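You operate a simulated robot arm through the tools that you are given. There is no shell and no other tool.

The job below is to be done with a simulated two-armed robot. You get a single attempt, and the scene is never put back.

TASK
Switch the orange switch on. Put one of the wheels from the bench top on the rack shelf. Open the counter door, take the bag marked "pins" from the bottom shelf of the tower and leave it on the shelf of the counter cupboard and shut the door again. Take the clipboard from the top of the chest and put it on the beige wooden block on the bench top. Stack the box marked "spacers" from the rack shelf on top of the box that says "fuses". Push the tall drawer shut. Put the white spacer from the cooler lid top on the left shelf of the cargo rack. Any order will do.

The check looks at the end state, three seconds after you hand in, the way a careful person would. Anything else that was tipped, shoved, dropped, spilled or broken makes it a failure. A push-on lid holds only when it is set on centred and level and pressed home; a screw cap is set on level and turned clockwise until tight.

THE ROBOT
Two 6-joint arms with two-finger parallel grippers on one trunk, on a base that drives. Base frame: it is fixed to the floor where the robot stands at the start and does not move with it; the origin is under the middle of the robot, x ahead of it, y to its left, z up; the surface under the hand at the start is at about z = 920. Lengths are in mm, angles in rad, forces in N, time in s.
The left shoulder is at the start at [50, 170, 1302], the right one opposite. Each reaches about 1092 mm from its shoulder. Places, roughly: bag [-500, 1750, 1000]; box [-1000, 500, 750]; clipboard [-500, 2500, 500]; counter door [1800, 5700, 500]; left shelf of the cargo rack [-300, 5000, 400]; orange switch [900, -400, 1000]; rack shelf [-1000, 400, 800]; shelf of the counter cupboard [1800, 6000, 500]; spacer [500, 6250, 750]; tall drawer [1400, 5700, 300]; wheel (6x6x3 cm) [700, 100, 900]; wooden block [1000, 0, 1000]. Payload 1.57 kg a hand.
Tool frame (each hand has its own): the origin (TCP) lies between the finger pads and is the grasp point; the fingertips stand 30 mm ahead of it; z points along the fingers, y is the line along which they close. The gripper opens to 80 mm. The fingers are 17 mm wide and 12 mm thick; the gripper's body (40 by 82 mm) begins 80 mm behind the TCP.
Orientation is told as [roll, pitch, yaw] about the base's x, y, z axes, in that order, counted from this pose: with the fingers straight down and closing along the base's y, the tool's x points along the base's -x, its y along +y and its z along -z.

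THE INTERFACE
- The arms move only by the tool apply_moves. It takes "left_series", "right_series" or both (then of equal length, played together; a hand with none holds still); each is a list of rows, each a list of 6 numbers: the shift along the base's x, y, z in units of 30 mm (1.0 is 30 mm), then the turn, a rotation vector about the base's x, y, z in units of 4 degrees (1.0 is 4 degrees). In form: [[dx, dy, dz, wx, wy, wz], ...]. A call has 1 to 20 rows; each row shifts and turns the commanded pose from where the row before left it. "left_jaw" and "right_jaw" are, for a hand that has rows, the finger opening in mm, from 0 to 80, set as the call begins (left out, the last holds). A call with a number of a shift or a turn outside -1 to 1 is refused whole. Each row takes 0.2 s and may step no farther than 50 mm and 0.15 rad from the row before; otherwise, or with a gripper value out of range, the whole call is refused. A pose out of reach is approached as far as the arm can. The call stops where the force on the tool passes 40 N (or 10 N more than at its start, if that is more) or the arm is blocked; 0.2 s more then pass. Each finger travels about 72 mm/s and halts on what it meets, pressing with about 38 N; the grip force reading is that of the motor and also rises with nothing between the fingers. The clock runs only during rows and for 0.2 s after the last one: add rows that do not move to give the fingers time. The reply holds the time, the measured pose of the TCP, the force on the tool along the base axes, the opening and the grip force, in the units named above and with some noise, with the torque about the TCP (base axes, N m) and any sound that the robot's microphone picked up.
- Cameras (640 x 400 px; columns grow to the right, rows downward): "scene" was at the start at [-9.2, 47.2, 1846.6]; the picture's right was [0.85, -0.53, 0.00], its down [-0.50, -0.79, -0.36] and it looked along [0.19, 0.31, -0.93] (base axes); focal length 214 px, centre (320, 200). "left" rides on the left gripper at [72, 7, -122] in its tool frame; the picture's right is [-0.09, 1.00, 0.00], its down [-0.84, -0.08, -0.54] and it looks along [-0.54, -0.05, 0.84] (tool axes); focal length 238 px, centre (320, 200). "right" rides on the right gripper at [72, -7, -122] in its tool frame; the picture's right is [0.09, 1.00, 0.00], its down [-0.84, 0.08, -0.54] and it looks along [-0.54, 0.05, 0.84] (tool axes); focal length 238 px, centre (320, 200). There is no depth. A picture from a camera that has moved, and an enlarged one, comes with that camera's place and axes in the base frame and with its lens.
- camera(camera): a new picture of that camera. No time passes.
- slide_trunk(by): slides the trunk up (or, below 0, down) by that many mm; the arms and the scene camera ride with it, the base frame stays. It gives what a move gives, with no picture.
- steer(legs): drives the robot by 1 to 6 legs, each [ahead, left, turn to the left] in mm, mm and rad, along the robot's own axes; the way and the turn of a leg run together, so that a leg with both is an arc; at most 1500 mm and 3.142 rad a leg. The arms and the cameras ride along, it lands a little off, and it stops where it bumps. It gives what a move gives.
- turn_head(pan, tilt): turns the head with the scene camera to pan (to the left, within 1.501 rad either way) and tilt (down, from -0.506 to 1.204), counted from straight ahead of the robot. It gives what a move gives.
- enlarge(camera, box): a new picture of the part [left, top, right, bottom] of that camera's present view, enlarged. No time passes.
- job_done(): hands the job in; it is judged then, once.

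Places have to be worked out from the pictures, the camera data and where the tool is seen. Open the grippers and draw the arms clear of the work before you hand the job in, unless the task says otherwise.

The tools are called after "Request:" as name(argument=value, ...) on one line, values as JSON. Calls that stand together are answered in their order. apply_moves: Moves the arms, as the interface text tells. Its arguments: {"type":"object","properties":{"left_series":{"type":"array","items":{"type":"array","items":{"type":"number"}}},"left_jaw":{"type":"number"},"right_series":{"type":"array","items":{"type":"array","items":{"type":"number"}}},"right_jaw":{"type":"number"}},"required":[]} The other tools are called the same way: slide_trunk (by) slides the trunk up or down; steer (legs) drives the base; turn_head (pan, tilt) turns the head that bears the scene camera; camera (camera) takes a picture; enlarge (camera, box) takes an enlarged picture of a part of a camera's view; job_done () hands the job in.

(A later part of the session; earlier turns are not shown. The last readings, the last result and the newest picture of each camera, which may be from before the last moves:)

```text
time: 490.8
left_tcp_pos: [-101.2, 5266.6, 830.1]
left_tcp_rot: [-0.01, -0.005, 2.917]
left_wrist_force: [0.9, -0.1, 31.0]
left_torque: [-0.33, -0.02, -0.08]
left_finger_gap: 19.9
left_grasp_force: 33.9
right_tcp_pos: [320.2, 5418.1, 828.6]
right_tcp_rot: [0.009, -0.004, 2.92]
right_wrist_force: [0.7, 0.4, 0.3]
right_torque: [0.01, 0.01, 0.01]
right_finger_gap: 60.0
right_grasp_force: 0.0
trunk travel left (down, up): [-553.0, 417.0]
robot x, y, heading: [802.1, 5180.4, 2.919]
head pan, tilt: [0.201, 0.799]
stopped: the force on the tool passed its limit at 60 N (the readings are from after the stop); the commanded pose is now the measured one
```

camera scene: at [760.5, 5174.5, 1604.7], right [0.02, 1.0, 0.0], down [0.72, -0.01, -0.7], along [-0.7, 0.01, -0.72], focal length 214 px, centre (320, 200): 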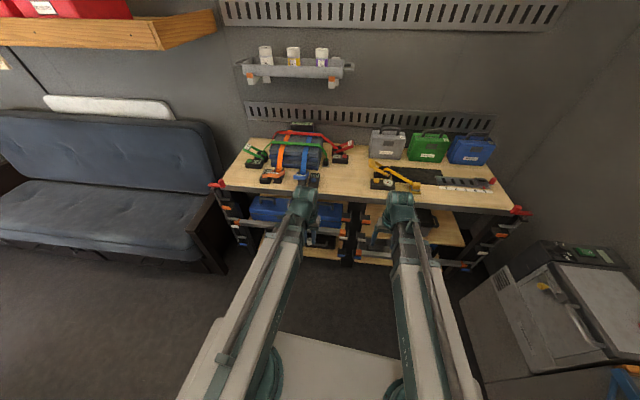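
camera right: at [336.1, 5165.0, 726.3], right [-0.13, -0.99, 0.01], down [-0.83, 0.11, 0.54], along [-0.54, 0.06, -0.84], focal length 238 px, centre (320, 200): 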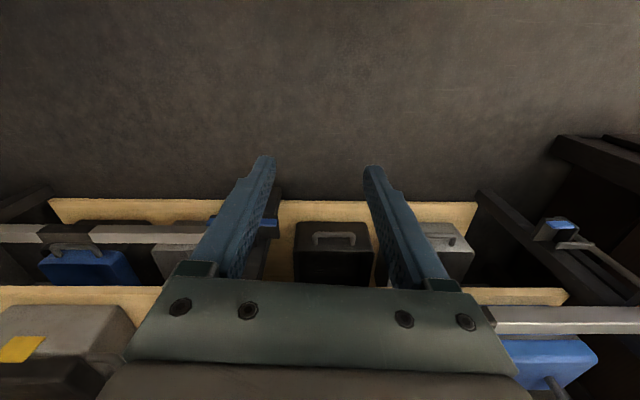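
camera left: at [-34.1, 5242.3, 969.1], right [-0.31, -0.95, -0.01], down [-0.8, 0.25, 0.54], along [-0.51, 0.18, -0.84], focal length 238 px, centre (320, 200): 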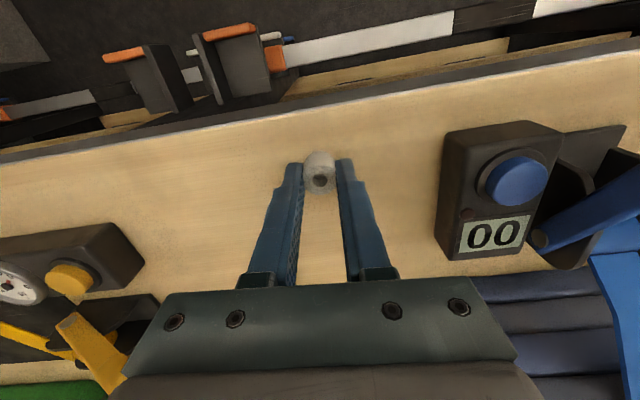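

Contact; the table top is at z≈800. I relieve a little, open the fingers and rise.

Request:
slide_trunk(by=1.5)

Request:
apply_moves(left_series=[[0, 0, 0, 0, 0, 0], [0, 0, 0, 0, 0, 0], [0, 0, 0, 0, 0, 0]], left_jaw=50)

Request:
slide_trunk(by=60)

Request:
camera(camera="left")

```text
time: 491.3
left_tcp_pos: [-101.8, 5266.1, 830.0]
left_tcp_rot: [-0.013, -0.002, 2.916]
left_wrist_force: [5.6, -1.2, 13.7]
left_torque: [-0.14, -0.17, 0.03]
left_finger_gap: 20.3
left_grasp_force: 33.5
right_tcp_pos: [317.7, 5417.2, 829.8]
right_tcp_rot: [0.009, -0.002, 2.92]
right_wrist_force: [0.5, 0.0, 0.0]
right_torque: [0.0, -0.02, 0.01]
right_finger_gap: 60.0
right_grasp_force: 0.0
trunk travel left (down, up): [-554.0, 416.0]
robot x, y, heading: [800.8, 5182.4, 2.928]
head pan, tilt: [0.201, 0.799]
```

```text
time: 492.1
left_tcp_pos: [-101.7, 5268.1, 830.8]
left_tcp_rot: [-0.01, -0.003, 2.916]
left_wrist_force: [3.6, 12.7, 14.0]
left_torque: [0.02, -0.03, 0.03]
left_finger_gap: 38.8
left_grasp_force: 0.0
right_tcp_pos: [319.0, 5418.6, 828.7]
right_tcp_rot: [0.008, -0.003, 2.919]
right_wrist_force: [-1.0, 0.1, 0.0]
right_torque: [0.0, 0.0, -0.01]
right_finger_gap: 60.1
right_grasp_force: 0.1
trunk travel left (down, up): [-554.0, 416.0]
robot x, y, heading: [797.0, 5185.5, 2.923]
head pan, tilt: [0.201, 0.799]
```

```text
time: 493.1
left_tcp_pos: [-102.6, 5266.6, 889.1]
left_tcp_rot: [-0.011, -0.001, 2.916]
left_wrist_force: [1.0, 0.6, -0.2]
left_torque: [0.03, 0.02, 0.02]
left_finger_gap: 49.9
left_grasp_force: 0.1
right_tcp_pos: [318.6, 5417.7, 889.1]
right_tcp_rot: [0.009, -0.001, 2.919]
right_wrist_force: [-0.2, 0.6, 0.5]
right_torque: [0.0, 0.0, 0.01]
right_finger_gap: 59.9
right_grasp_force: 0.0
trunk travel left (down, up): [-614.0, 356.0]
robot x, y, heading: [800.9, 5182.5, 2.929]
head pan, tilt: [0.201, 0.799]
```

```text
taken
camera left: at [-34.9, 5242.2, 1010.3], right [-0.31, -0.95, -0.01], down [-0.8, 0.26, 0.54], along [-0.51, 0.18, -0.84], focal length 238 px, centre (320, 200)
```

left: 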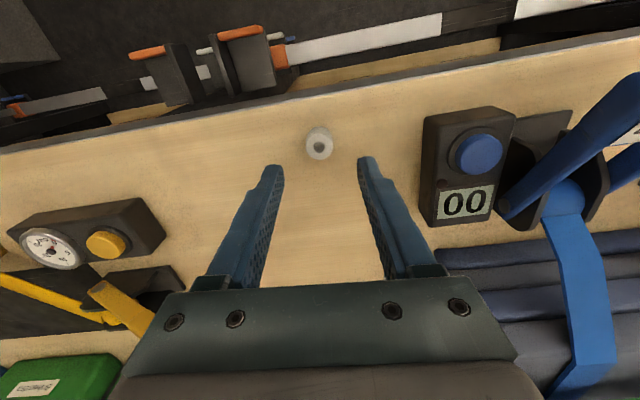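

The spacer stands upright on the table near the edge. I retreat and tilt the left hand to ~75° (near horizontal), aligned with the rack.

Request:
apply_moves(left_series=[[0.95, -0.07, 0, 0, 0, 0.55], [0.95, -0.07, 0, 0, 0, 0.55], [0.95, -0.07, 0, 0, 0, 0.55], [0.95, -0.07, 0, 0, 0, 0.55], [0.5, -0.03, 0, 0, 0, 0]], left_jaw=44)

Request:
apply_moves(left_series=[[0, 0, 0, 0.0715, 0.997, 0], [0, 0, 0, 0.0715, 0.997, 0], [0, 0, 0, 0.0715, 0.997, 0], [0, 0, 0, 0.0715, 0.997, 0], [0, 0, 0, 0.0715, 0.997, 0], [0, 0, 0, 0.0715, 0.997, 0], [0, 0, 0, 0.0715, 0.997, 0], [0, 0, 0, 0.0715, 0.997, 0], [0, 0, 0, 0.0715, 0.997, 0], [0, 0, 0, 0.0715, 0.997, 0], [0, 0, 0, 0.0715, 0.997, 0], [0, 0, 0, 0.0715, 0.997, 0], [0, 0, 0, 0.0715, 0.997, 0], [0, 0, 0, 0.0715, 0.997, 0], [0, 0, 0, 0.0715, 0.997, 0], [0, 0, 0, 0.0715, 0.997, 0], [0, 0, 0, 0.0715, 0.997, 0], [0, 0, 0, 0.0715, 0.997, 0], [0, 0, 0, 0.0536, 0.748, 0]])

Request:
camera(camera="left")

```text
time: 494.3
left_tcp_pos: [25.2, 5256.5, 889.7]
left_tcp_rot: [-0.012, -0.001, 3.073]
left_wrist_force: [0.2, -0.6, -0.2]
left_torque: [0.0, -0.02, 0.01]
left_finger_gap: 43.9
left_grasp_force: 0.0
right_tcp_pos: [317.9, 5417.5, 889.4]
right_tcp_rot: [0.01, -0.001, 2.92]
right_wrist_force: [-0.1, 0.0, -0.1]
right_torque: [0.01, 0.01, 0.0]
right_finger_gap: 60.2
right_grasp_force: 0.2
trunk travel left (down, up): [-614.0, 356.0]
robot x, y, heading: [798.3, 5181.5, 2.922]
head pan, tilt: [0.201, 0.799]
```

```text
time: 498.3
left_tcp_pos: [26.5, 5258.1, 1053.0]
left_tcp_rot: [-0.018, -1.311, 3.074]
left_wrist_force: [-0.7, -0.5, -0.1]
left_torque: [0.0, 0.01, 0.0]
left_finger_gap: 43.8
left_grasp_force: 0.1
left hand out of reach, approached as far as the arm can: row 3, 4, 5, 6, 7, 8, 9, 10, 11, 12, 13, 14, 15, 16, 17, 18, 19
right_tcp_pos: [318.3, 5416.7, 889.5]
right_tcp_rot: [0.008, 0.0, 2.922]
right_wrist_force: [-0.1, 0.1, -0.8]
right_torque: [-0.01, 0.02, -0.04]
right_finger_gap: 59.9
right_grasp_force: 0.2
trunk travel left (down, up): [-614.0, 356.0]
robot x, y, heading: [803.8, 5181.6, 2.928]
head pan, tilt: [0.201, 0.799]
```

```text
taken
camera left: at [161.1, 5239.4, 1014.0], right [-0.11, -0.99, 0.08], down [0.31, 0.05, 0.95], along [-0.94, 0.13, 0.31], focal length 238 px, centre (320, 200)
```

left: 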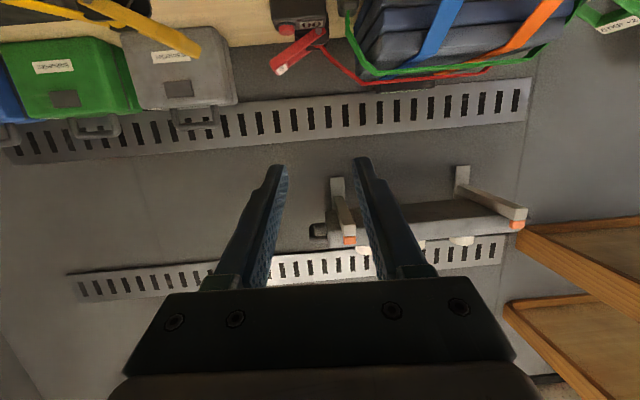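

Hand is at 75°. I lower the trunk 233 mm to bring the fingers to the spacer's height.

Request:
slide_trunk(by=-230)

Request:
camera(camera="left")

Request:
turn_head(pan=0.35, tilt=0.8)

Request:
enlarge(camera="scene", box=[220, 80, 420, 230])

```text
time: 500.8
left_tcp_pos: [27.5, 5257.0, 822.1]
left_tcp_rot: [-0.018, -1.308, 3.076]
left_wrist_force: [-0.4, -0.7, 0.5]
left_torque: [0.03, 0.01, 0.04]
left_finger_gap: 44.0
left_grasp_force: 0.1
right_tcp_pos: [318.5, 5416.4, 659.3]
right_tcp_rot: [0.009, 0.001, 2.919]
right_wrist_force: [-0.5, 1.0, 0.3]
right_torque: [-0.02, 0.0, -0.02]
right_finger_gap: 60.0
right_grasp_force: 0.0
trunk travel left (down, up): [-384.0, 586.0]
robot x, y, heading: [802.2, 5186.2, 2.928]
head pan, tilt: [0.201, 0.799]
```

```text
taken
camera left: at [161.1, 5239.3, 784.0], right [-0.11, -0.99, 0.08], down [0.31, 0.05, 0.95], along [-0.94, 0.13, 0.3], focal length 238 px, centre (320, 200)
```

left: 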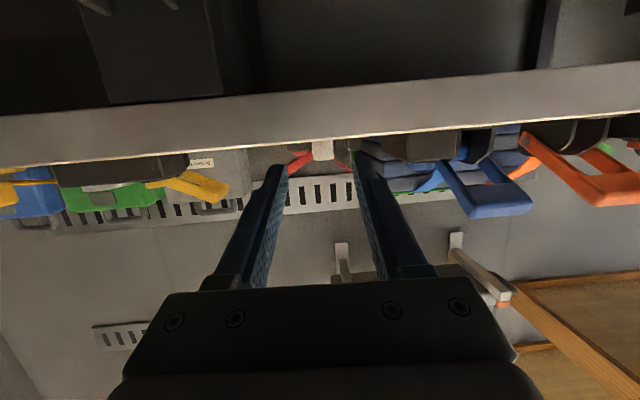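

```text
time: 501.5
left_tcp_pos: [27.4, 5257.9, 822.2]
left_tcp_rot: [-0.018, -1.309, 3.076]
left_wrist_force: [-0.7, 1.2, -0.3]
left_torque: [0.02, -0.02, 0.0]
left_finger_gap: 44.1
left_grasp_force: 0.0
right_tcp_pos: [318.3, 5417.1, 658.6]
right_tcp_rot: [0.009, 0.001, 2.919]
right_wrist_force: [0.2, 0.0, -0.2]
right_torque: [0.04, -0.01, -0.02]
right_finger_gap: 60.1
right_grasp_force: 0.0
trunk travel left (down, up): [-384.0, 586.0]
robot x, y, heading: [797.9, 5184.3, 2.921]
head pan, tilt: [0.351, 0.799]
```

```text
2.67 times, centred on (320, 155) of scene
camera zoom: at [761.2, 5162.5, 1341.1], right [-0.13, 0.99, 0.0], down [0.71, 0.1, -0.7], along [-0.69, -0.09, -0.72], focal length 572 px, centre (320, 320)
```

zoom: 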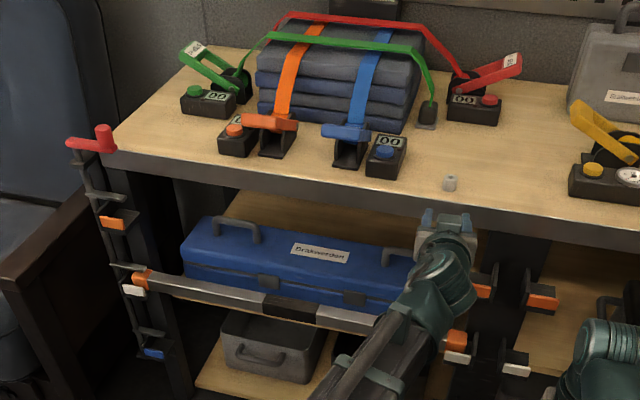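

The spacer is straight ahead of the open fingers. I lower 3 mm and advance.

Request:
slide_trunk(by=-3)

Request:
apply_moves(left_series=[[-0.78, 0.052, 0, 0, 0, 0], [-0.78, 0.052, 0, 0, 0, 0], [-0.78, 0.052, 0, 0, 0, 0], [-0.5, 0.035, 0, 0, 0, 0], [0, 0, 0, 0, 0, 0]])

Request:
camera(camera="left")

Request:
enlarge(camera="scene", box=[320, 110, 420, 185])

```text
time: 502.0
left_tcp_pos: [26.5, 5257.3, 819.9]
left_tcp_rot: [-0.019, -1.308, 3.075]
left_wrist_force: [-0.3, -0.6, 0.5]
left_torque: [0.02, -0.01, 0.0]
left_finger_gap: 44.0
left_grasp_force: 0.0
right_tcp_pos: [318.3, 5417.0, 655.8]
right_tcp_rot: [0.008, -0.001, 2.92]
right_wrist_force: [0.3, -0.3, -0.9]
right_torque: [0.01, 0.01, 0.0]
right_finger_gap: 59.6
right_grasp_force: 0.1
trunk travel left (down, up): [-381.0, 589.0]
robot x, y, heading: [800.8, 5181.3, 2.929]
head pan, tilt: [0.351, 0.799]
```

```text
time: 503.2
left_tcp_pos: [-59.5, 5262.6, 819.1]
left_tcp_rot: [-0.018, -1.31, 3.076]
left_wrist_force: [-0.3, 0.8, 0.3]
left_torque: [-0.03, -0.02, -0.01]
left_finger_gap: 44.0
left_grasp_force: 0.0
right_tcp_pos: [318.3, 5416.4, 656.2]
right_tcp_rot: [0.008, 0.001, 2.92]
right_wrist_force: [-0.1, 1.0, -0.3]
right_torque: [0.01, -0.01, 0.0]
right_finger_gap: 60.1
right_grasp_force: 0.1
trunk travel left (down, up): [-381.0, 589.0]
robot x, y, heading: [802.8, 5178.9, 2.924]
head pan, tilt: [0.351, 0.799]
```

```text
taken
camera left: at [75.5, 5245.0, 780.9], right [-0.11, -0.99, 0.08], down [0.31, 0.05, 0.95], along [-0.94, 0.13, 0.3], focal length 238 px, centre (320, 200)
```

left: 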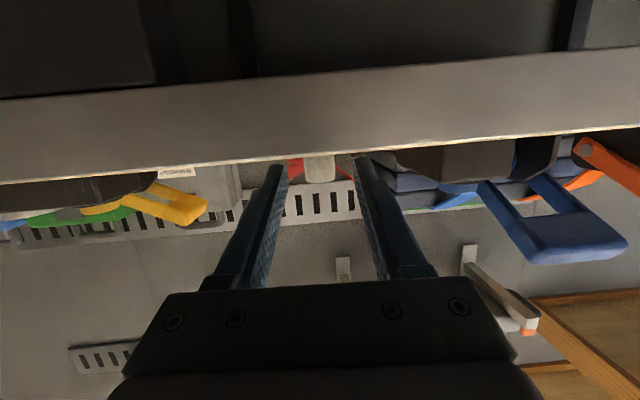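

```text
5.33 times, centred on (370, 148) of scene
camera zoom: at [761.1, 5162.5, 1338.1], right [-0.13, 0.99, 0.0], down [0.71, 0.1, -0.7], along [-0.69, -0.09, -0.72], focal length 1144 px, centre (53, 480)
```

zoom: 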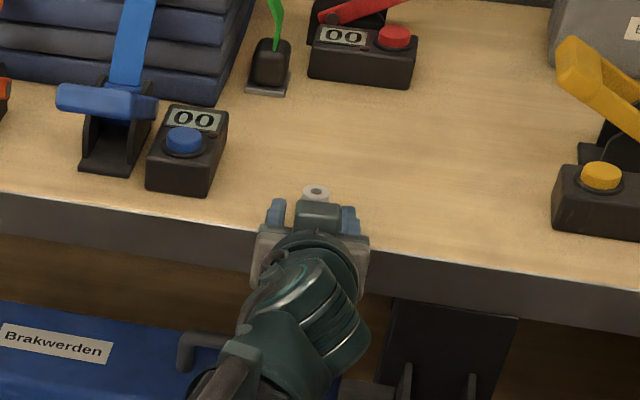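

Aligned. Advance the final 30 mm and grip.

Request:
apply_moves(left_series=[[-0.5, 0.05, 0, 0, 0, 0], [-0.52, 0.05, 0, 0, 0, 0], [0, 0, 0, 0, 0, 0]])

Request:
enlarge(camera="scene", box=[320, 110, 420, 185])

Request:
camera(camera="left")

```text
time: 504.0
left_tcp_pos: [-90.4, 5266.6, 820.6]
left_tcp_rot: [-0.017, -1.309, 3.075]
left_wrist_force: [-0.1, -0.6, 0.5]
left_torque: [0.03, -0.04, -0.03]
left_finger_gap: 44.1
left_grasp_force: 0.1
right_tcp_pos: [317.9, 5417.2, 656.3]
right_tcp_rot: [0.009, 0.001, 2.919]
right_wrist_force: [1.0, 1.0, 0.4]
right_torque: [-0.02, 0.0, -0.01]
right_finger_gap: 59.9
right_grasp_force: 0.1
trunk travel left (down, up): [-381.0, 589.0]
robot x, y, heading: [798.8, 5182.6, 2.926]
head pan, tilt: [0.351, 0.799]
```

```text
5.33 times, centred on (370, 148) of scene
camera zoom: at [761.1, 5162.5, 1338.1], right [-0.13, 0.99, 0.0], down [0.71, 0.1, -0.7], along [-0.69, -0.09, -0.72], focal length 1144 px, centre (53, 480)
```

zoom: 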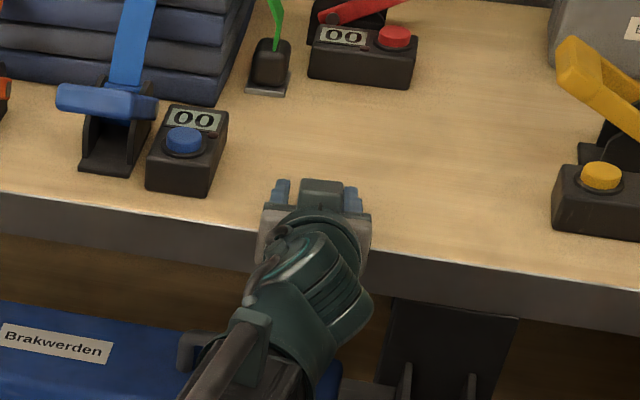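

```text
taken
camera left: at [44.8, 5248.2, 780.9], right [-0.11, -0.99, 0.08], down [0.31, 0.05, 0.95], along [-0.94, 0.13, 0.3], focal length 238 px, centre (320, 200)
```

left: 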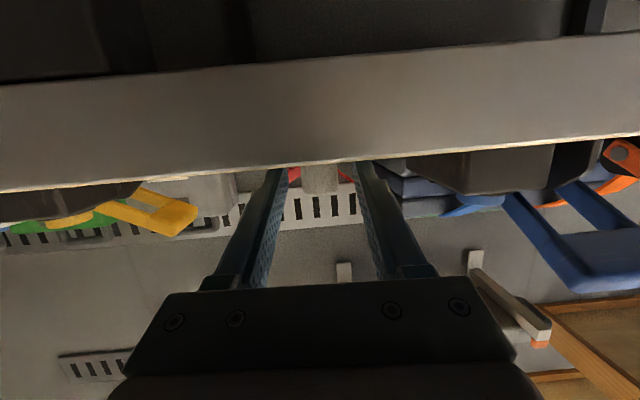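

Request:
apply_moves(left_series=[[0, 0, 0, 0, 0, 0], [0, 0, 0, 0, 0, 0], [0, 0, 0, 0, 0, 0], [0, 0, 0, 0, 0, 0]], left_jaw=0)

Request:
slide_trunk(by=25)

Request:
camera(camera="left")

Request:
enlarge(camera="scene", box=[320, 110, 420, 185])

```text
time: 505.0
left_tcp_pos: [-89.9, 5267.2, 818.3]
left_tcp_rot: [-0.017, -1.309, 3.075]
left_wrist_force: [0.6, 1.0, 0.1]
left_torque: [0.01, 0.02, -0.01]
left_finger_gap: 18.3
left_grasp_force: 33.2
right_tcp_pos: [317.9, 5417.2, 657.0]
right_tcp_rot: [0.009, 0.001, 2.92]
right_wrist_force: [0.7, 0.7, -0.3]
right_torque: [0.03, -0.05, 0.0]
right_finger_gap: 60.0
right_grasp_force: 0.1
trunk travel left (down, up): [-381.0, 589.0]
robot x, y, heading: [799.4, 5183.4, 2.924]
head pan, tilt: [0.351, 0.799]
```

```text
time: 505.7
left_tcp_pos: [-89.7, 5266.1, 843.7]
left_tcp_rot: [-0.017, -1.309, 3.074]
left_wrist_force: [-0.5, -0.4, -0.1]
left_torque: [0.0, -0.01, 0.04]
left_finger_gap: 18.0
left_grasp_force: 32.8
right_tcp_pos: [318.2, 5417.4, 681.4]
right_tcp_rot: [0.008, 0.0, 2.919]
right_wrist_force: [0.2, -1.0, 0.5]
right_torque: [0.01, 0.0, 0.0]
right_finger_gap: 60.0
right_grasp_force: 0.0
trunk travel left (down, up): [-406.0, 564.0]
robot x, y, heading: [799.4, 5182.6, 2.93]
head pan, tilt: [0.351, 0.799]
```

```text
taken
camera left: at [44.8, 5248.2, 805.9], right [-0.11, -0.99, 0.08], down [0.31, 0.05, 0.95], along [-0.94, 0.13, 0.3], focal length 238 px, centre (320, 200)
```

left: 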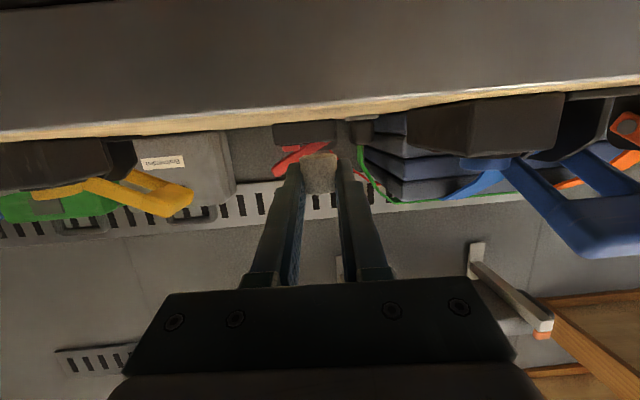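

```text
5.33 times, centred on (370, 148) of scene
camera zoom: at [761.1, 5162.5, 1363.1], right [-0.13, 0.99, 0.0], down [0.71, 0.1, -0.7], along [-0.69, -0.09, -0.72], focal length 1144 px, centre (53, 480)
```

zoom: 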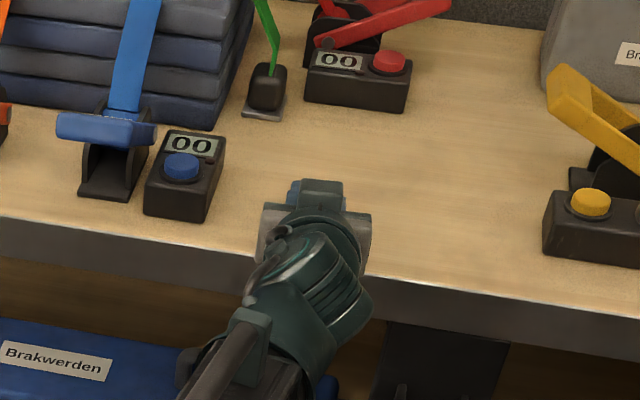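

Spacer re-gripped upright (18 mm). I retreat the left hand, lower the trunk, and tilt the right hand to use its camera for a close look at the bar and shelf.

Request:
apply_moves(left_series=[[0.9, -0.065, 0, 0, 0, 0], [0.9, -0.065, 0, 0, 0, 0], [0.9, -0.065, 0, 0, 0, 0], [0.9, -0.065, 0, 0, 0, 0], [0.9, -0.065, 0, 0, 0, 0], [0.9, -0.065, 0, 0, 0, 0]])

Request:
slide_trunk(by=-230)

Request:
apply_moves(right_series=[[-0.5, -0.3, 0, 0.22, 0.975, 0], [-0.5, -0.3, 0, 0.22, 0.975, 0], [-0.5, -0.3, 0, 0.22, 0.975, 0], [-0.5, -0.3, 0, 0.22, 0.975, 0], [-0.5, -0.3, 0, 0.22, 0.975, 0], [-0.5, -0.3, 0, 0.22, 0.975, 0], [0, 0, 0, 0.22, 0.975, 0], [0, 0, 0, 0.22, 0.975, 0], [0, 0, 0, 0.22, 0.975, 0], [0, 0, 0, 0.22, 0.975, 0], [0, 0, 0, 0.22, 0.975, 0]])

Request:
camera(camera="right")

Request:
camera(camera="scene")

```text
time: 507.1
left_tcp_pos: [72.7, 5255.7, 843.3]
left_tcp_rot: [-0.018, -1.308, 3.075]
left_wrist_force: [-0.1, -0.6, -0.9]
left_torque: [0.05, -0.03, 0.0]
left_finger_gap: 20.2
left_grasp_force: 33.7
right_tcp_pos: [318.4, 5417.1, 680.8]
right_tcp_rot: [0.01, 0.0, 2.92]
right_wrist_force: [0.4, -0.3, -0.2]
right_torque: [0.03, 0.03, 0.01]
right_finger_gap: 59.9
right_grasp_force: 0.1
trunk travel left (down, up): [-406.0, 564.0]
robot x, y, heading: [801.0, 5183.2, 2.925]
head pan, tilt: [0.351, 0.799]
```

```text
time: 509.5
left_tcp_pos: [70.6, 5255.5, 613.3]
left_tcp_rot: [-0.018, -1.311, 3.075]
left_wrist_force: [0.4, -0.4, 0.3]
left_torque: [0.01, 0.0, 0.0]
left_finger_gap: 20.1
left_grasp_force: 33.6
right_tcp_pos: [318.6, 5417.3, 452.5]
right_tcp_rot: [0.008, -0.001, 2.92]
right_wrist_force: [-0.4, 0.0, -0.6]
right_torque: [-0.01, -0.01, 0.02]
right_finger_gap: 60.1
right_grasp_force: 0.1
trunk travel left (down, up): [-176.0, 794.0]
robot x, y, heading: [801.9, 5181.2, 2.93]
head pan, tilt: [0.351, 0.799]
```

```text
time: 511.9
left_tcp_pos: [72.5, 5254.5, 615.2]
left_tcp_rot: [-0.019, -1.309, 3.075]
left_wrist_force: [-0.2, -0.5, -0.7]
left_torque: [-0.03, 0.0, 0.0]
left_finger_gap: 20.0
left_grasp_force: 33.7
right_tcp_pos: [228.3, 5363.2, 514.2]
right_tcp_rot: [0.009, -0.77, 2.92]
right_wrist_force: [-0.2, 0.7, -1.1]
right_torque: [0.02, -0.01, -0.02]
right_finger_gap: 59.9
right_grasp_force: 0.1
right hand out of reach, approached as far as the arm can: row 3, 4, 5, 6, 7, 8, 9, 10, 11
trunk travel left (down, up): [-176.0, 794.0]
robot x, y, heading: [799.1, 5181.1, 2.923]
head pan, tilt: [0.351, 0.799]
```

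```text
taken
camera right: at [362.6, 5341.1, 552.4], right [-0.15, -0.99, -0.06], down [-0.23, -0.02, 0.97], along [-0.96, 0.16, -0.23], focal length 238 px, centre (320, 200)
```

right: 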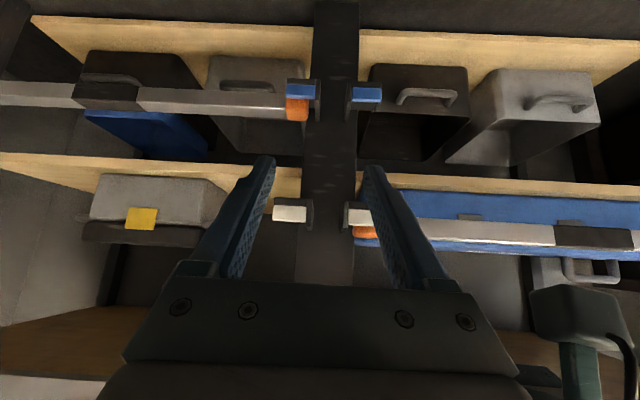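

```text
taken
camera scene: at [761.2, 5162.5, 1133.1], right [-0.13, 0.99, 0.0], down [0.71, 0.1, -0.7], along [-0.69, -0.09, -0.72], focal length 214 px, centre (320, 200)
```

scene: 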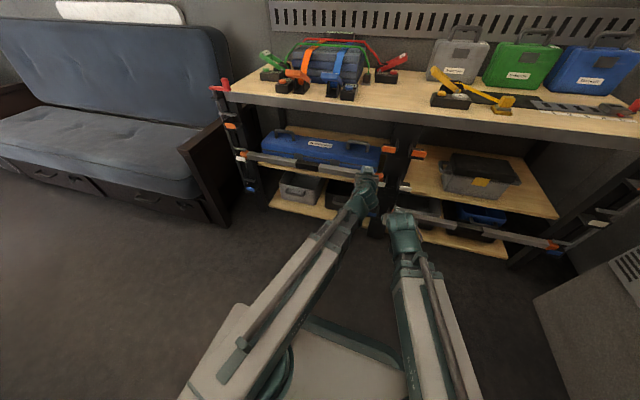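

Close view: left mid-shelf top z≈422, load bar z≈483–522, giving ~60 mm under the bar. I move the right hand clear, shift the left hand to the bay's free strip, and lower.

Request:
apply_moves(right_series=[[0.5, 0.5, 0, 0, 0, 0], [0.5, 0.5, 0, 0, 0, 0], [0.5, 0.5, 0, 0, 0, 0], [0.4, 0.5, 0, 0, 0, 0]], left_series=[[-0.05, -0.75, 0, 0, 0, 0], [-0.05, -0.75, 0, 0, 0, 0], [-0.05, -0.75, 0, 0, 0, 0], [-0.05, -0.4, 0, 0, 0, 0]])

Request:
slide_trunk(by=-155)

Request:
camera(camera="left")

Request:
camera(camera="scene")

Request:
camera(camera="right")

```text
time: 512.9
left_tcp_pos: [66.4, 5176.1, 614.6]
left_tcp_rot: [-0.011, -1.31, 3.071]
left_wrist_force: [-0.5, -0.1, -0.4]
left_torque: [0.0, 0.02, 0.01]
left_finger_gap: 20.2
left_grasp_force: 33.8
right_tcp_pos: [232.1, 5423.9, 512.9]
right_tcp_rot: [0.008, -0.767, 2.921]
right_wrist_force: [-0.1, -1.2, -0.4]
right_torque: [0.02, 0.0, 0.0]
right_finger_gap: 59.7
right_grasp_force: 0.0
right hand out of reach, approached as far as the arm can: row 1, 2, 3, 4
trunk travel left (down, up): [-176.0, 794.0]
robot x, y, heading: [800.1, 5184.4, 2.925]
head pan, tilt: [0.351, 0.799]
```

```text
time: 514.7
left_tcp_pos: [66.0, 5176.1, 460.6]
left_tcp_rot: [-0.016, -1.308, 3.075]
left_wrist_force: [-0.8, 0.3, 0.0]
left_torque: [-0.04, 0.0, 0.02]
left_finger_gap: 20.1
left_grasp_force: 33.7
right_tcp_pos: [232.7, 5425.1, 357.1]
right_tcp_rot: [0.006, -0.766, 2.922]
right_wrist_force: [0.0, -0.2, -1.0]
right_torque: [-0.02, 0.04, -0.01]
right_finger_gap: 59.9
right_grasp_force: 0.1
trunk travel left (down, up): [-21.0, 949.0]
robot x, y, heading: [804.9, 5182.4, 2.925]
head pan, tilt: [0.351, 0.799]
```

```text
taken
camera left: at [201.1, 5157.4, 421.0], right [-0.11, -0.99, 0.08], down [0.31, 0.05, 0.95], along [-0.94, 0.13, 0.3], focal length 238 px, centre (320, 200)
```

left: 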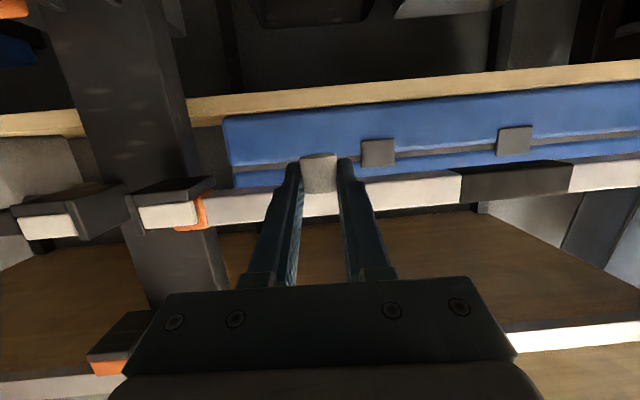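

```text
taken
camera scene: at [761.2, 5162.4, 978.2], right [-0.13, 0.99, 0.0], down [0.71, 0.1, -0.7], along [-0.69, -0.09, -0.72], focal length 214 px, centre (320, 200)
```

scene: 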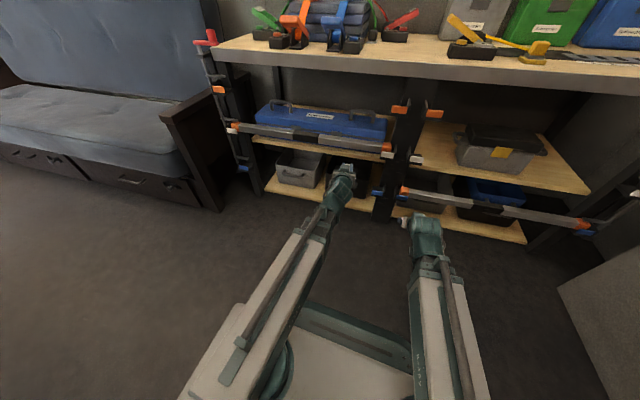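

```text
taken
camera right: at [366.8, 5402.3, 397.4], right [-0.15, -0.99, -0.06], down [-0.24, -0.02, 0.97], along [-0.96, 0.16, -0.23], focal length 238 px, centre (320, 200)
```

right: 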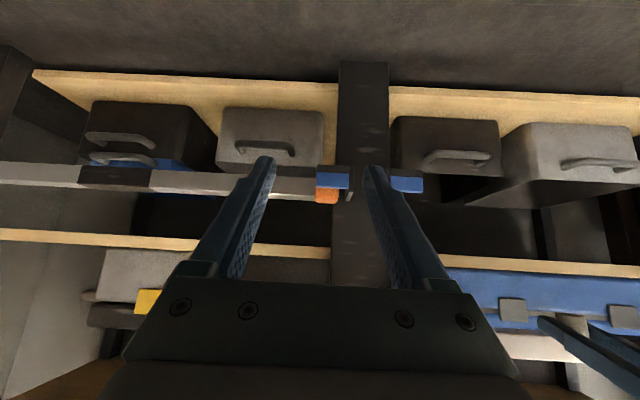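

To measure the case's front and the shelf edge precisely I take a second left-camera view from 90 mm further left.

Request:
enlarge(camera="left", box=[180, 60, 560, 260])

Request:
apply_moves(left_series=[[-0.07, -1, 0, 0, 0, 0], [-0.07, -1, 0, 0, 0, 0], [-0.07, -1, 0, 0, 0, 0], [0, 0, 0, 0, 0, 0]])

Request:
enlarge(camera="left", box=[180, 60, 560, 260])

```text
1.68 times, centred on (370, 160) of left
camera zoom: at [201.1, 5157.4, 421.0], right [-0.11, -0.99, 0.08], down [0.31, 0.05, 0.95], along [-0.94, 0.13, 0.3], focal length 401 px, centre (236, 267)
```

zoom: 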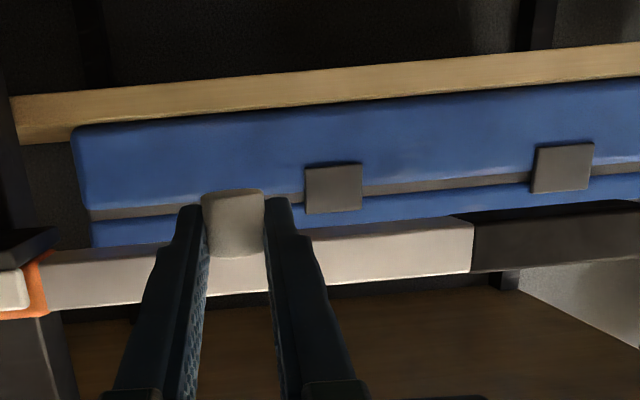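

```text
time: 515.7
left_tcp_pos: [59.7, 5086.1, 459.8]
left_tcp_rot: [-0.017, -1.31, 3.076]
left_wrist_force: [0.2, 0.1, -0.1]
left_torque: [-0.03, -0.02, 0.0]
left_finger_gap: 20.2
left_grasp_force: 33.9
right_tcp_pos: [234.1, 5422.3, 358.1]
right_tcp_rot: [0.008, -0.766, 2.922]
right_wrist_force: [0.4, -0.7, 1.0]
right_torque: [-0.02, 0.03, 0.02]
right_finger_gap: 59.7
right_grasp_force: 0.0
trunk travel left (down, up): [-21.0, 949.0]
robot x, y, heading: [804.5, 5180.2, 2.927]
head pan, tilt: [0.351, 0.799]
```

```text
1.68 times, centred on (370, 160) of left
camera zoom: at [194.1, 5067.2, 421.0], right [-0.11, -0.99, 0.08], down [0.31, 0.05, 0.95], along [-0.94, 0.13, 0.31], focal length 401 px, centre (236, 267)
```

zoom: 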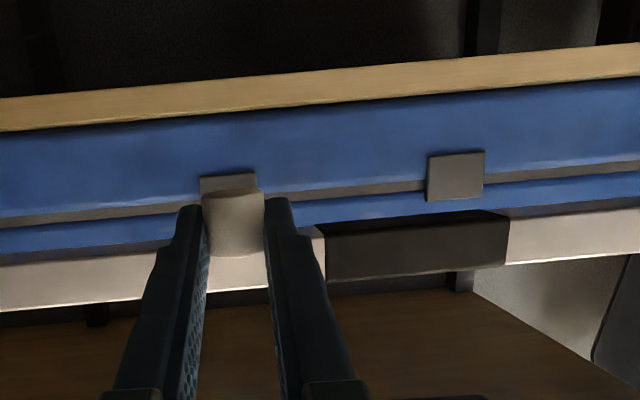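

Result: the blue case stands flush with the shelf's front edge (q≈525), so the free space is behind it; I must reach over the case under the table. For that I need a ~47° grip, so I set the spacer back on the table to regrip. Raise and go back over the table edge.

Request:
slide_trunk(by=385)

Request:
apply_moves(left_series=[[0.05, 0.9, 0, 0, 0, 0], [0.05, 0.9, 0, 0, 0, 0], [0.05, 0.9, 0, 0, 0, 0], [0.05, 0.9, 0, 0, 0, 0], [0.05, 0.9, 0, 0, 0, 0], [0.05, 0.9, 0, 0, 0, 0], [0.05, 0.6, 0, 0, 0, 0], [0, 0, 0, 0, 0, 0]])

Request:
apply_moves(left_series=[[-0.9, 0.065, 0, 0, 0, 0], [-0.9, 0.065, 0, 0, 0, 0], [-0.9, 0.065, 0, 0, 0, 0], [-0.9, 0.065, 0, 0, 0, 0], [-0.9, 0.065, 0, 0, 0, 0], [-0.75, 0.055, 0, 0, 0, 0], [0, 0, 0, 0, 0, 0]])

Request:
enlarge(camera="scene", box=[300, 90, 420, 180])

Request:
camera(camera="left")

```text
time: 519.4
left_tcp_pos: [59.1, 5085.4, 844.6]
left_tcp_rot: [-0.018, -1.309, 3.076]
left_wrist_force: [-0.2, 0.0, 0.2]
left_torque: [0.0, 0.0, 0.0]
left_finger_gap: 20.2
left_grasp_force: 33.7
right_tcp_pos: [232.9, 5424.2, 742.0]
right_tcp_rot: [0.008, -0.766, 2.921]
right_wrist_force: [0.3, -0.2, 0.4]
right_torque: [0.0, 0.0, 0.03]
right_finger_gap: 60.1
right_grasp_force: 0.1
trunk travel left (down, up): [-406.0, 564.0]
robot x, y, heading: [802.4, 5182.8, 2.924]
head pan, tilt: [0.351, 0.799]
```

```text
time: 521.2
left_tcp_pos: [70.1, 5265.6, 844.4]
left_tcp_rot: [-0.019, -1.31, 3.076]
left_wrist_force: [-0.1, 0.5, -1.4]
left_torque: [-0.01, -0.01, -0.04]
left_finger_gap: 20.3
left_grasp_force: 33.3
right_tcp_pos: [232.6, 5425.2, 742.5]
right_tcp_rot: [0.006, -0.766, 2.923]
right_wrist_force: [-0.3, 0.7, -0.7]
right_torque: [0.02, 0.03, -0.01]
right_finger_gap: 59.9
right_grasp_force: 0.1
trunk travel left (down, up): [-406.0, 564.0]
robot x, y, heading: [797.4, 5179.8, 2.923]
head pan, tilt: [0.351, 0.799]
```

```text
time: 522.8
left_tcp_pos: [-88.7, 5276.5, 845.1]
left_tcp_rot: [-0.017, -1.31, 3.074]
left_wrist_force: [-0.2, -0.3, -0.4]
left_torque: [-0.01, 0.02, -0.06]
left_finger_gap: 20.2
left_grasp_force: 33.8
right_tcp_pos: [231.9, 5424.6, 741.9]
right_tcp_rot: [0.007, -0.765, 2.921]
right_wrist_force: [0.0, 0.2, 0.1]
right_torque: [0.01, 0.01, -0.01]
right_finger_gap: 59.9
right_grasp_force: 0.0
trunk travel left (down, up): [-406.0, 564.0]
robot x, y, heading: [803.3, 5182.7, 2.925]
head pan, tilt: [0.351, 0.799]
```

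```text
4.44 times, centred on (360, 135) of scene
camera zoom: at [761.1, 5162.5, 1363.1], right [-0.13, 0.99, 0.0], down [0.71, 0.1, -0.7], along [-0.69, -0.09, -0.72], focal length 953 px, centre (142, 489)
```

zoom: 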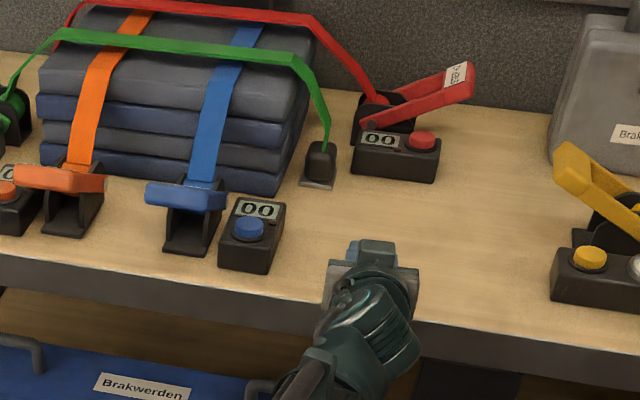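

```text
taken
camera left: at [46.6, 5258.3, 806.0], right [-0.11, -0.99, 0.08], down [0.31, 0.05, 0.95], along [-0.94, 0.13, 0.31], focal length 238 px, centre (320, 200)
```

left: 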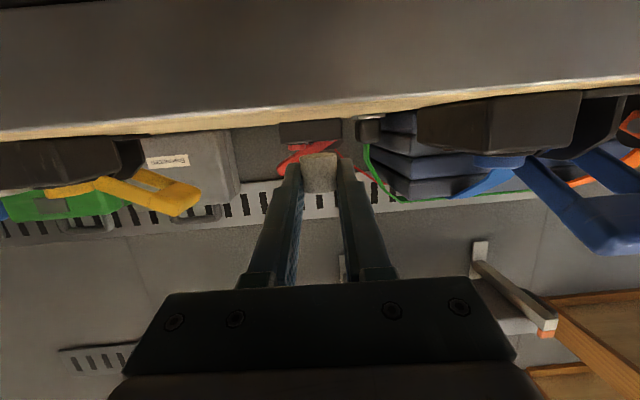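

Request:
slide_trunk(by=-22)

Request:
slide_trunk(by=-3)

Request:
slide_trunk(by=-2)

```text
time: 523.5
left_tcp_pos: [-88.1, 5277.0, 822.2]
left_tcp_rot: [-0.017, -1.312, 3.075]
left_wrist_force: [0.5, -0.2, -0.7]
left_torque: [-0.01, 0.01, -0.03]
left_finger_gap: 20.3
left_grasp_force: 33.3
right_tcp_pos: [233.6, 5423.7, 720.7]
right_tcp_rot: [0.007, -0.765, 2.922]
right_wrist_force: [0.6, -0.2, -0.3]
right_torque: [0.01, -0.02, 0.0]
right_finger_gap: 60.1
right_grasp_force: 0.1
trunk travel left (down, up): [-384.0, 586.0]
robot x, y, heading: [802.2, 5184.4, 2.923]
head pan, tilt: [0.351, 0.799]
```

```text
time: 524.0
left_tcp_pos: [-89.1, 5277.2, 820.1]
left_tcp_rot: [-0.016, -1.312, 3.076]
left_wrist_force: [-0.5, -0.2, 1.4]
left_torque: [-0.02, 0.03, -0.01]
left_finger_gap: 20.2
left_grasp_force: 33.6
right_tcp_pos: [232.6, 5423.8, 717.7]
right_tcp_rot: [0.009, -0.765, 2.922]
right_wrist_force: [0.1, -0.2, -0.7]
right_torque: [-0.02, -0.02, -0.02]
right_finger_gap: 60.2
right_grasp_force: 0.1
trunk travel left (down, up): [-381.0, 589.0]
robot x, y, heading: [799.2, 5180.6, 2.923]
head pan, tilt: [0.351, 0.799]
```

```text
time: 524.5
left_tcp_pos: [-87.6, 5276.7, 819.7]
left_tcp_rot: [-0.016, -1.314, 3.07]
left_wrist_force: [-4.3, -0.5, 17.6]
left_torque: [-0.03, 0.26, -0.02]
left_finger_gap: 20.4
left_grasp_force: 33.8
right_tcp_pos: [233.6, 5423.6, 717.7]
right_tcp_rot: [0.008, -0.768, 2.921]
right_wrist_force: [-0.1, 0.6, 0.2]
right_torque: [0.02, 0.0, -0.02]
right_finger_gap: 59.8
right_grasp_force: 0.2
trunk travel left (down, up): [-379.0, 591.0]
robot x, y, heading: [800.5, 5181.9, 2.93]
head pan, tilt: [0.351, 0.799]
```

Contact. I open and withdraw straight back, then set the hand to 47° tilt.

Request:
slide_trunk(by=1)

Request:
apply_moves(left_series=[[0, 0, 0, 0, 0, 0], [0, 0, 0, 0, 0, 0], [0, 0, 0, 0, 0, 0], [0.5, -0.036, 0, 0, 0, 0], [0.9, -0.065, 0, 0, 0, 0], [0.9, -0.065, 0, 0, 0, 0], [0.9, -0.065, 0, 0, 0, 0], [0, 0, 0, 0, 0, 0]], left_jaw=44)

Request:
enlarge(camera="scene", box=[300, 110, 420, 200])

```text
time: 525.0
left_tcp_pos: [-86.7, 5276.9, 818.7]
left_tcp_rot: [-0.016, -1.313, 3.075]
left_wrist_force: [-2.0, -1.1, 12.6]
left_torque: [-0.02, 0.16, 0.0]
left_finger_gap: 20.1
left_grasp_force: 34.2
right_tcp_pos: [233.9, 5424.0, 716.7]
right_tcp_rot: [0.007, -0.77, 2.922]
right_wrist_force: [0.3, 0.6, -1.4]
right_torque: [0.01, 0.01, -0.01]
right_finger_gap: 59.9
right_grasp_force: 0.1
trunk travel left (down, up): [-380.0, 590.0]
robot x, y, heading: [804.3, 5180.2, 2.922]
head pan, tilt: [0.351, 0.799]
```

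```text
time: 526.8
left_tcp_pos: [8.9, 5270.6, 818.2]
left_tcp_rot: [-0.018, -1.31, 3.075]
left_wrist_force: [-1.1, 0.0, -0.1]
left_torque: [-0.01, 0.01, 0.0]
left_finger_gap: 44.0
left_grasp_force: 0.0
right_tcp_pos: [231.8, 5423.6, 715.7]
right_tcp_rot: [0.007, -0.767, 2.921]
right_wrist_force: [0.4, 0.4, 1.0]
right_torque: [-0.05, 0.02, -0.03]
right_finger_gap: 60.3
right_grasp_force: 0.0
trunk travel left (down, up): [-380.0, 590.0]
robot x, y, heading: [802.9, 5183.0, 2.928]
head pan, tilt: [0.351, 0.799]
```

```text
4.44 times, centred on (360, 155) of scene
camera zoom: at [761.3, 5162.4, 1337.1], right [-0.13, 0.99, 0.0], down [0.71, 0.1, -0.7], along [-0.69, -0.09, -0.72], focal length 953 px, centre (142, 400)
```

zoom: 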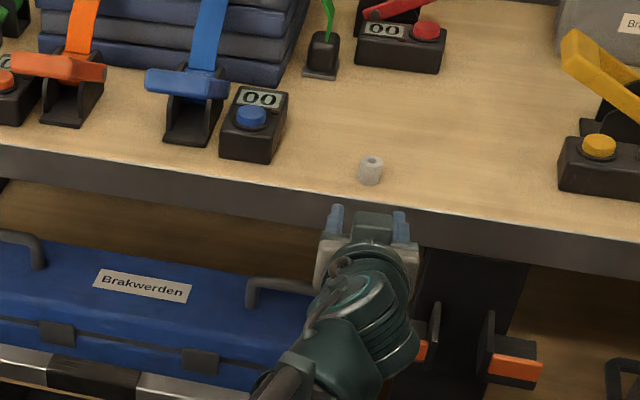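

Spacer stands upright. I raise the trunk 112 mm and reduce the tilt to 47°.

Request:
slide_trunk(by=114)

Request:
apply_moves(left_series=[[0, 0, 0, -0.0715, -0.997, 0], [0, 0, 0, -0.0715, -0.997, 0], [0, 0, 0, -0.0715, -0.997, 0], [0, 0, 0, -0.0715, -0.997, 0], [0, 0, 0, -0.0715, -0.997, 0], [0, 0, 0, -0.0715, -0.997, 0], [0, 0, 0, -0.0715, -0.997, 0], [0, 0, 0, 0, 0, 0]])

Request:
camera(camera="left")

```text
time: 528.3
left_tcp_pos: [8.9, 5270.9, 932.5]
left_tcp_rot: [-0.019, -1.312, 3.076]
left_wrist_force: [-0.7, -1.0, 0.6]
left_torque: [0.0, 0.0, 0.01]
left_finger_gap: 43.9
left_grasp_force: 0.0
right_tcp_pos: [232.6, 5424.3, 830.2]
right_tcp_rot: [0.006, -0.765, 2.921]
right_wrist_force: [-0.7, -0.1, 0.0]
right_torque: [-0.03, -0.01, 0.01]
right_finger_gap: 60.1
right_grasp_force: 0.0
trunk travel left (down, up): [-494.0, 476.0]
robot x, y, heading: [804.5, 5184.7, 2.928]
head pan, tilt: [0.351, 0.799]
```

```text
time: 530.1
left_tcp_pos: [9.0, 5270.3, 840.3]
left_tcp_rot: [-0.013, -0.823, 3.072]
left_wrist_force: [0.1, 0.1, -0.6]
left_torque: [-0.02, 0.04, -0.01]
left_finger_gap: 44.0
left_grasp_force: 0.0
left hand out of reach, approached as far as the arm can: row 1, 2, 3, 4, 5, 6, 7
right_tcp_pos: [232.8, 5423.7, 831.2]
right_tcp_rot: [0.007, -0.767, 2.922]
right_wrist_force: [0.0, -1.4, -0.4]
right_torque: [-0.02, -0.02, 0.03]
right_finger_gap: 60.1
right_grasp_force: 0.0
trunk travel left (down, up): [-494.0, 476.0]
robot x, y, heading: [804.3, 5184.0, 2.925]
head pan, tilt: [0.351, 0.799]
```

```text
taken
camera left: at [145.5, 5251.5, 869.3], right [-0.14, -0.99, 0.06], down [-0.17, 0.08, 0.98], along [-0.98, 0.13, -0.18], focal length 238 px, centre (320, 200)
```

left: 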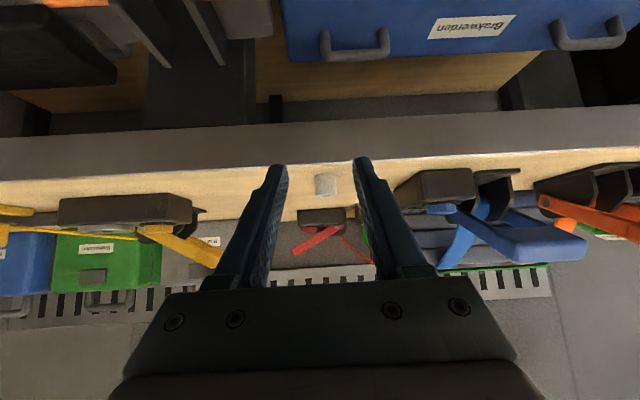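

Good view — and the free shelf area behind the blue case is visible under the table. I lower 11 mm and approach the spacer.

Request:
slide_trunk(by=-11)

Request:
apply_moves(left_series=[[-0.75, 0, 0, 0, 0, 0], [-0.75, 0.01, 0, 0, 0, 0], [-0.75, 0.01, 0, 0, 0, 0], [0, 0, 0, 0, 0, 0]])

Request:
camera(camera="left")

```text
time: 530.7
left_tcp_pos: [8.5, 5270.3, 828.0]
left_tcp_rot: [-0.014, -0.824, 3.071]
left_wrist_force: [-0.4, 0.3, 0.3]
left_torque: [0.0, -0.01, -0.01]
left_finger_gap: 44.2
left_grasp_force: 0.1
right_tcp_pos: [232.5, 5423.9, 819.8]
right_tcp_rot: [0.008, -0.768, 2.921]
right_wrist_force: [0.3, 0.2, 1.0]
right_torque: [-0.02, 0.0, 0.0]
right_finger_gap: 60.1
right_grasp_force: 0.1
trunk travel left (down, up): [-483.0, 487.0]
robot x, y, heading: [800.9, 5181.8, 2.926]
head pan, tilt: [0.351, 0.799]
```

```text
time: 531.7
left_tcp_pos: [-58.7, 5271.7, 828.4]
left_tcp_rot: [-0.014, -0.823, 3.072]
left_wrist_force: [0.3, 1.2, -0.4]
left_torque: [0.02, -0.03, -0.03]
left_finger_gap: 44.2
left_grasp_force: 0.1
right_tcp_pos: [232.6, 5424.1, 820.3]
right_tcp_rot: [0.006, -0.767, 2.923]
right_wrist_force: [-0.2, -0.3, -1.5]
right_torque: [0.0, 0.03, 0.04]
right_finger_gap: 59.9
right_grasp_force: 0.1
trunk travel left (down, up): [-483.0, 487.0]
robot x, y, heading: [800.9, 5183.7, 2.931]
head pan, tilt: [0.351, 0.799]
```

```text
taken
camera left: at [77.9, 5252.8, 858.3], right [-0.14, -0.99, 0.06], down [-0.17, 0.08, 0.98], along [-0.98, 0.13, -0.18], focal length 238 px, centre (320, 200)
```

left: 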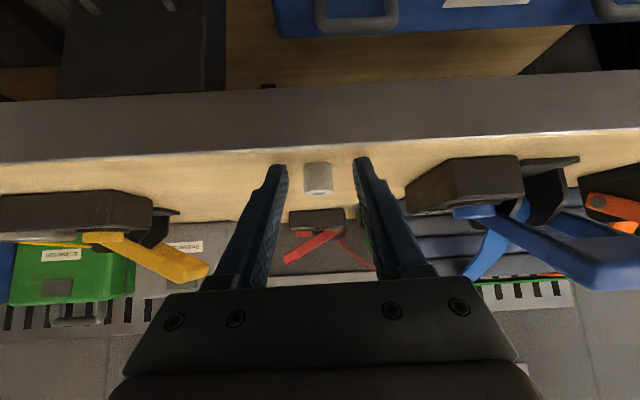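

Centred. Advance 25 mm and grip.

Request:
apply_moves(left_series=[[-0.42, 0.01, 0, 0, 0, 0], [-0.42, 0.01, 0, 0, 0, 0], [0, 0, 0, 0, 0, 0]])

Request:
camera(camera="left")

Request:
apply_moves(left_series=[[0, 0, 0, 0, 0, 0], [0, 0, 0, 0, 0, 0], [0, 0, 0, 0, 0, 0], [0, 0, 0, 0, 0, 0]], left_jaw=0)

Request:
slide_trunk(by=20)

Request:
camera(camera="left")

```text
time: 532.5
left_tcp_pos: [-84.0, 5271.6, 828.4]
left_tcp_rot: [-0.014, -0.823, 3.072]
left_wrist_force: [1.1, -0.7, -0.1]
left_torque: [0.0, 0.03, 0.02]
left_finger_gap: 44.1
left_grasp_force: 0.0
right_tcp_pos: [232.8, 5424.4, 820.8]
right_tcp_rot: [0.008, -0.766, 2.922]
right_wrist_force: [0.5, 0.5, -0.6]
right_torque: [-0.03, 0.02, -0.03]
right_finger_gap: 60.0
right_grasp_force: 0.1
trunk travel left (down, up): [-483.0, 487.0]
robot x, y, heading: [802.7, 5181.7, 2.924]
head pan, tilt: [0.351, 0.799]
```

```text
taken
camera left: at [53.1, 5253.0, 858.3], right [-0.14, -0.99, 0.06], down [-0.17, 0.08, 0.98], along [-0.98, 0.13, -0.18], focal length 238 px, centre (320, 200)
```

left: 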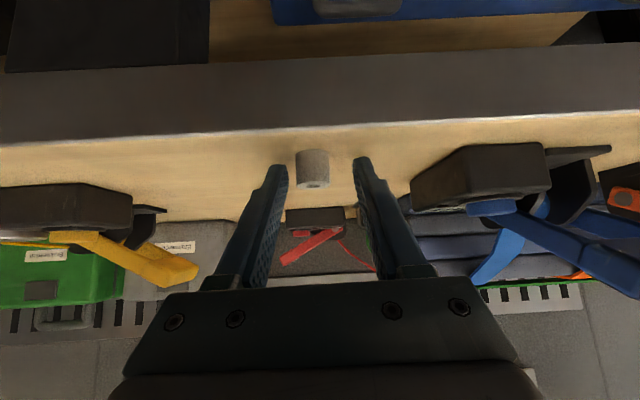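

```text
time: 533.5
left_tcp_pos: [-83.6, 5271.0, 828.3]
left_tcp_rot: [-0.012, -0.826, 3.073]
left_wrist_force: [-0.4, 0.2, 0.3]
left_torque: [-0.03, 0.03, 0.01]
left_finger_gap: 20.2
left_grasp_force: 33.8
right_tcp_pos: [232.2, 5423.4, 819.2]
right_tcp_rot: [0.007, -0.765, 2.922]
right_wrist_force: [-1.3, -0.2, 0.0]
right_torque: [-0.02, 0.0, 0.0]
right_finger_gap: 59.8
right_grasp_force: 0.0
trunk travel left (down, up): [-483.0, 487.0]
robot x, y, heading: [803.1, 5179.0, 2.924]
head pan, tilt: [0.351, 0.799]
```

```text
time: 534.1
left_tcp_pos: [-83.3, 5270.9, 849.3]
left_tcp_rot: [-0.014, -0.822, 3.071]
left_wrist_force: [-0.2, -0.5, -0.2]
left_torque: [0.0, 0.03, 0.0]
left_finger_gap: 20.1
left_grasp_force: 34.0
right_tcp_pos: [233.4, 5424.4, 839.3]
right_tcp_rot: [0.007, -0.766, 2.922]
right_wrist_force: [-0.5, 0.9, 0.5]
right_torque: [-0.04, 0.02, 0.01]
right_finger_gap: 60.0
right_grasp_force: 0.0
trunk travel left (down, up): [-503.0, 467.0]
robot x, y, heading: [801.8, 5181.5, 2.929]
head pan, tilt: [0.351, 0.799]
```

```text
taken
camera left: at [53.1, 5253.1, 878.3], right [-0.14, -0.99, 0.06], down [-0.17, 0.08, 0.98], along [-0.98, 0.13, -0.18], focal length 238 px, centre (320, 200)
```

left: 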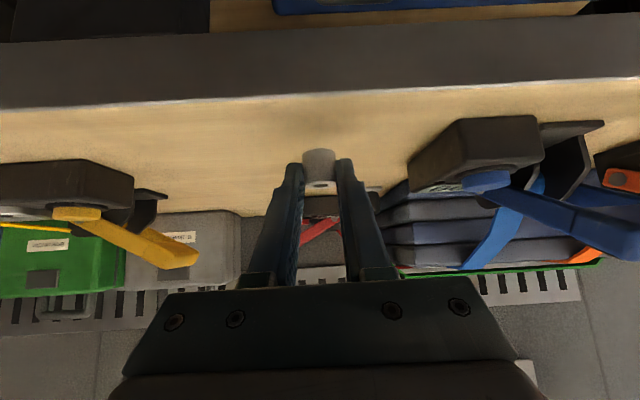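

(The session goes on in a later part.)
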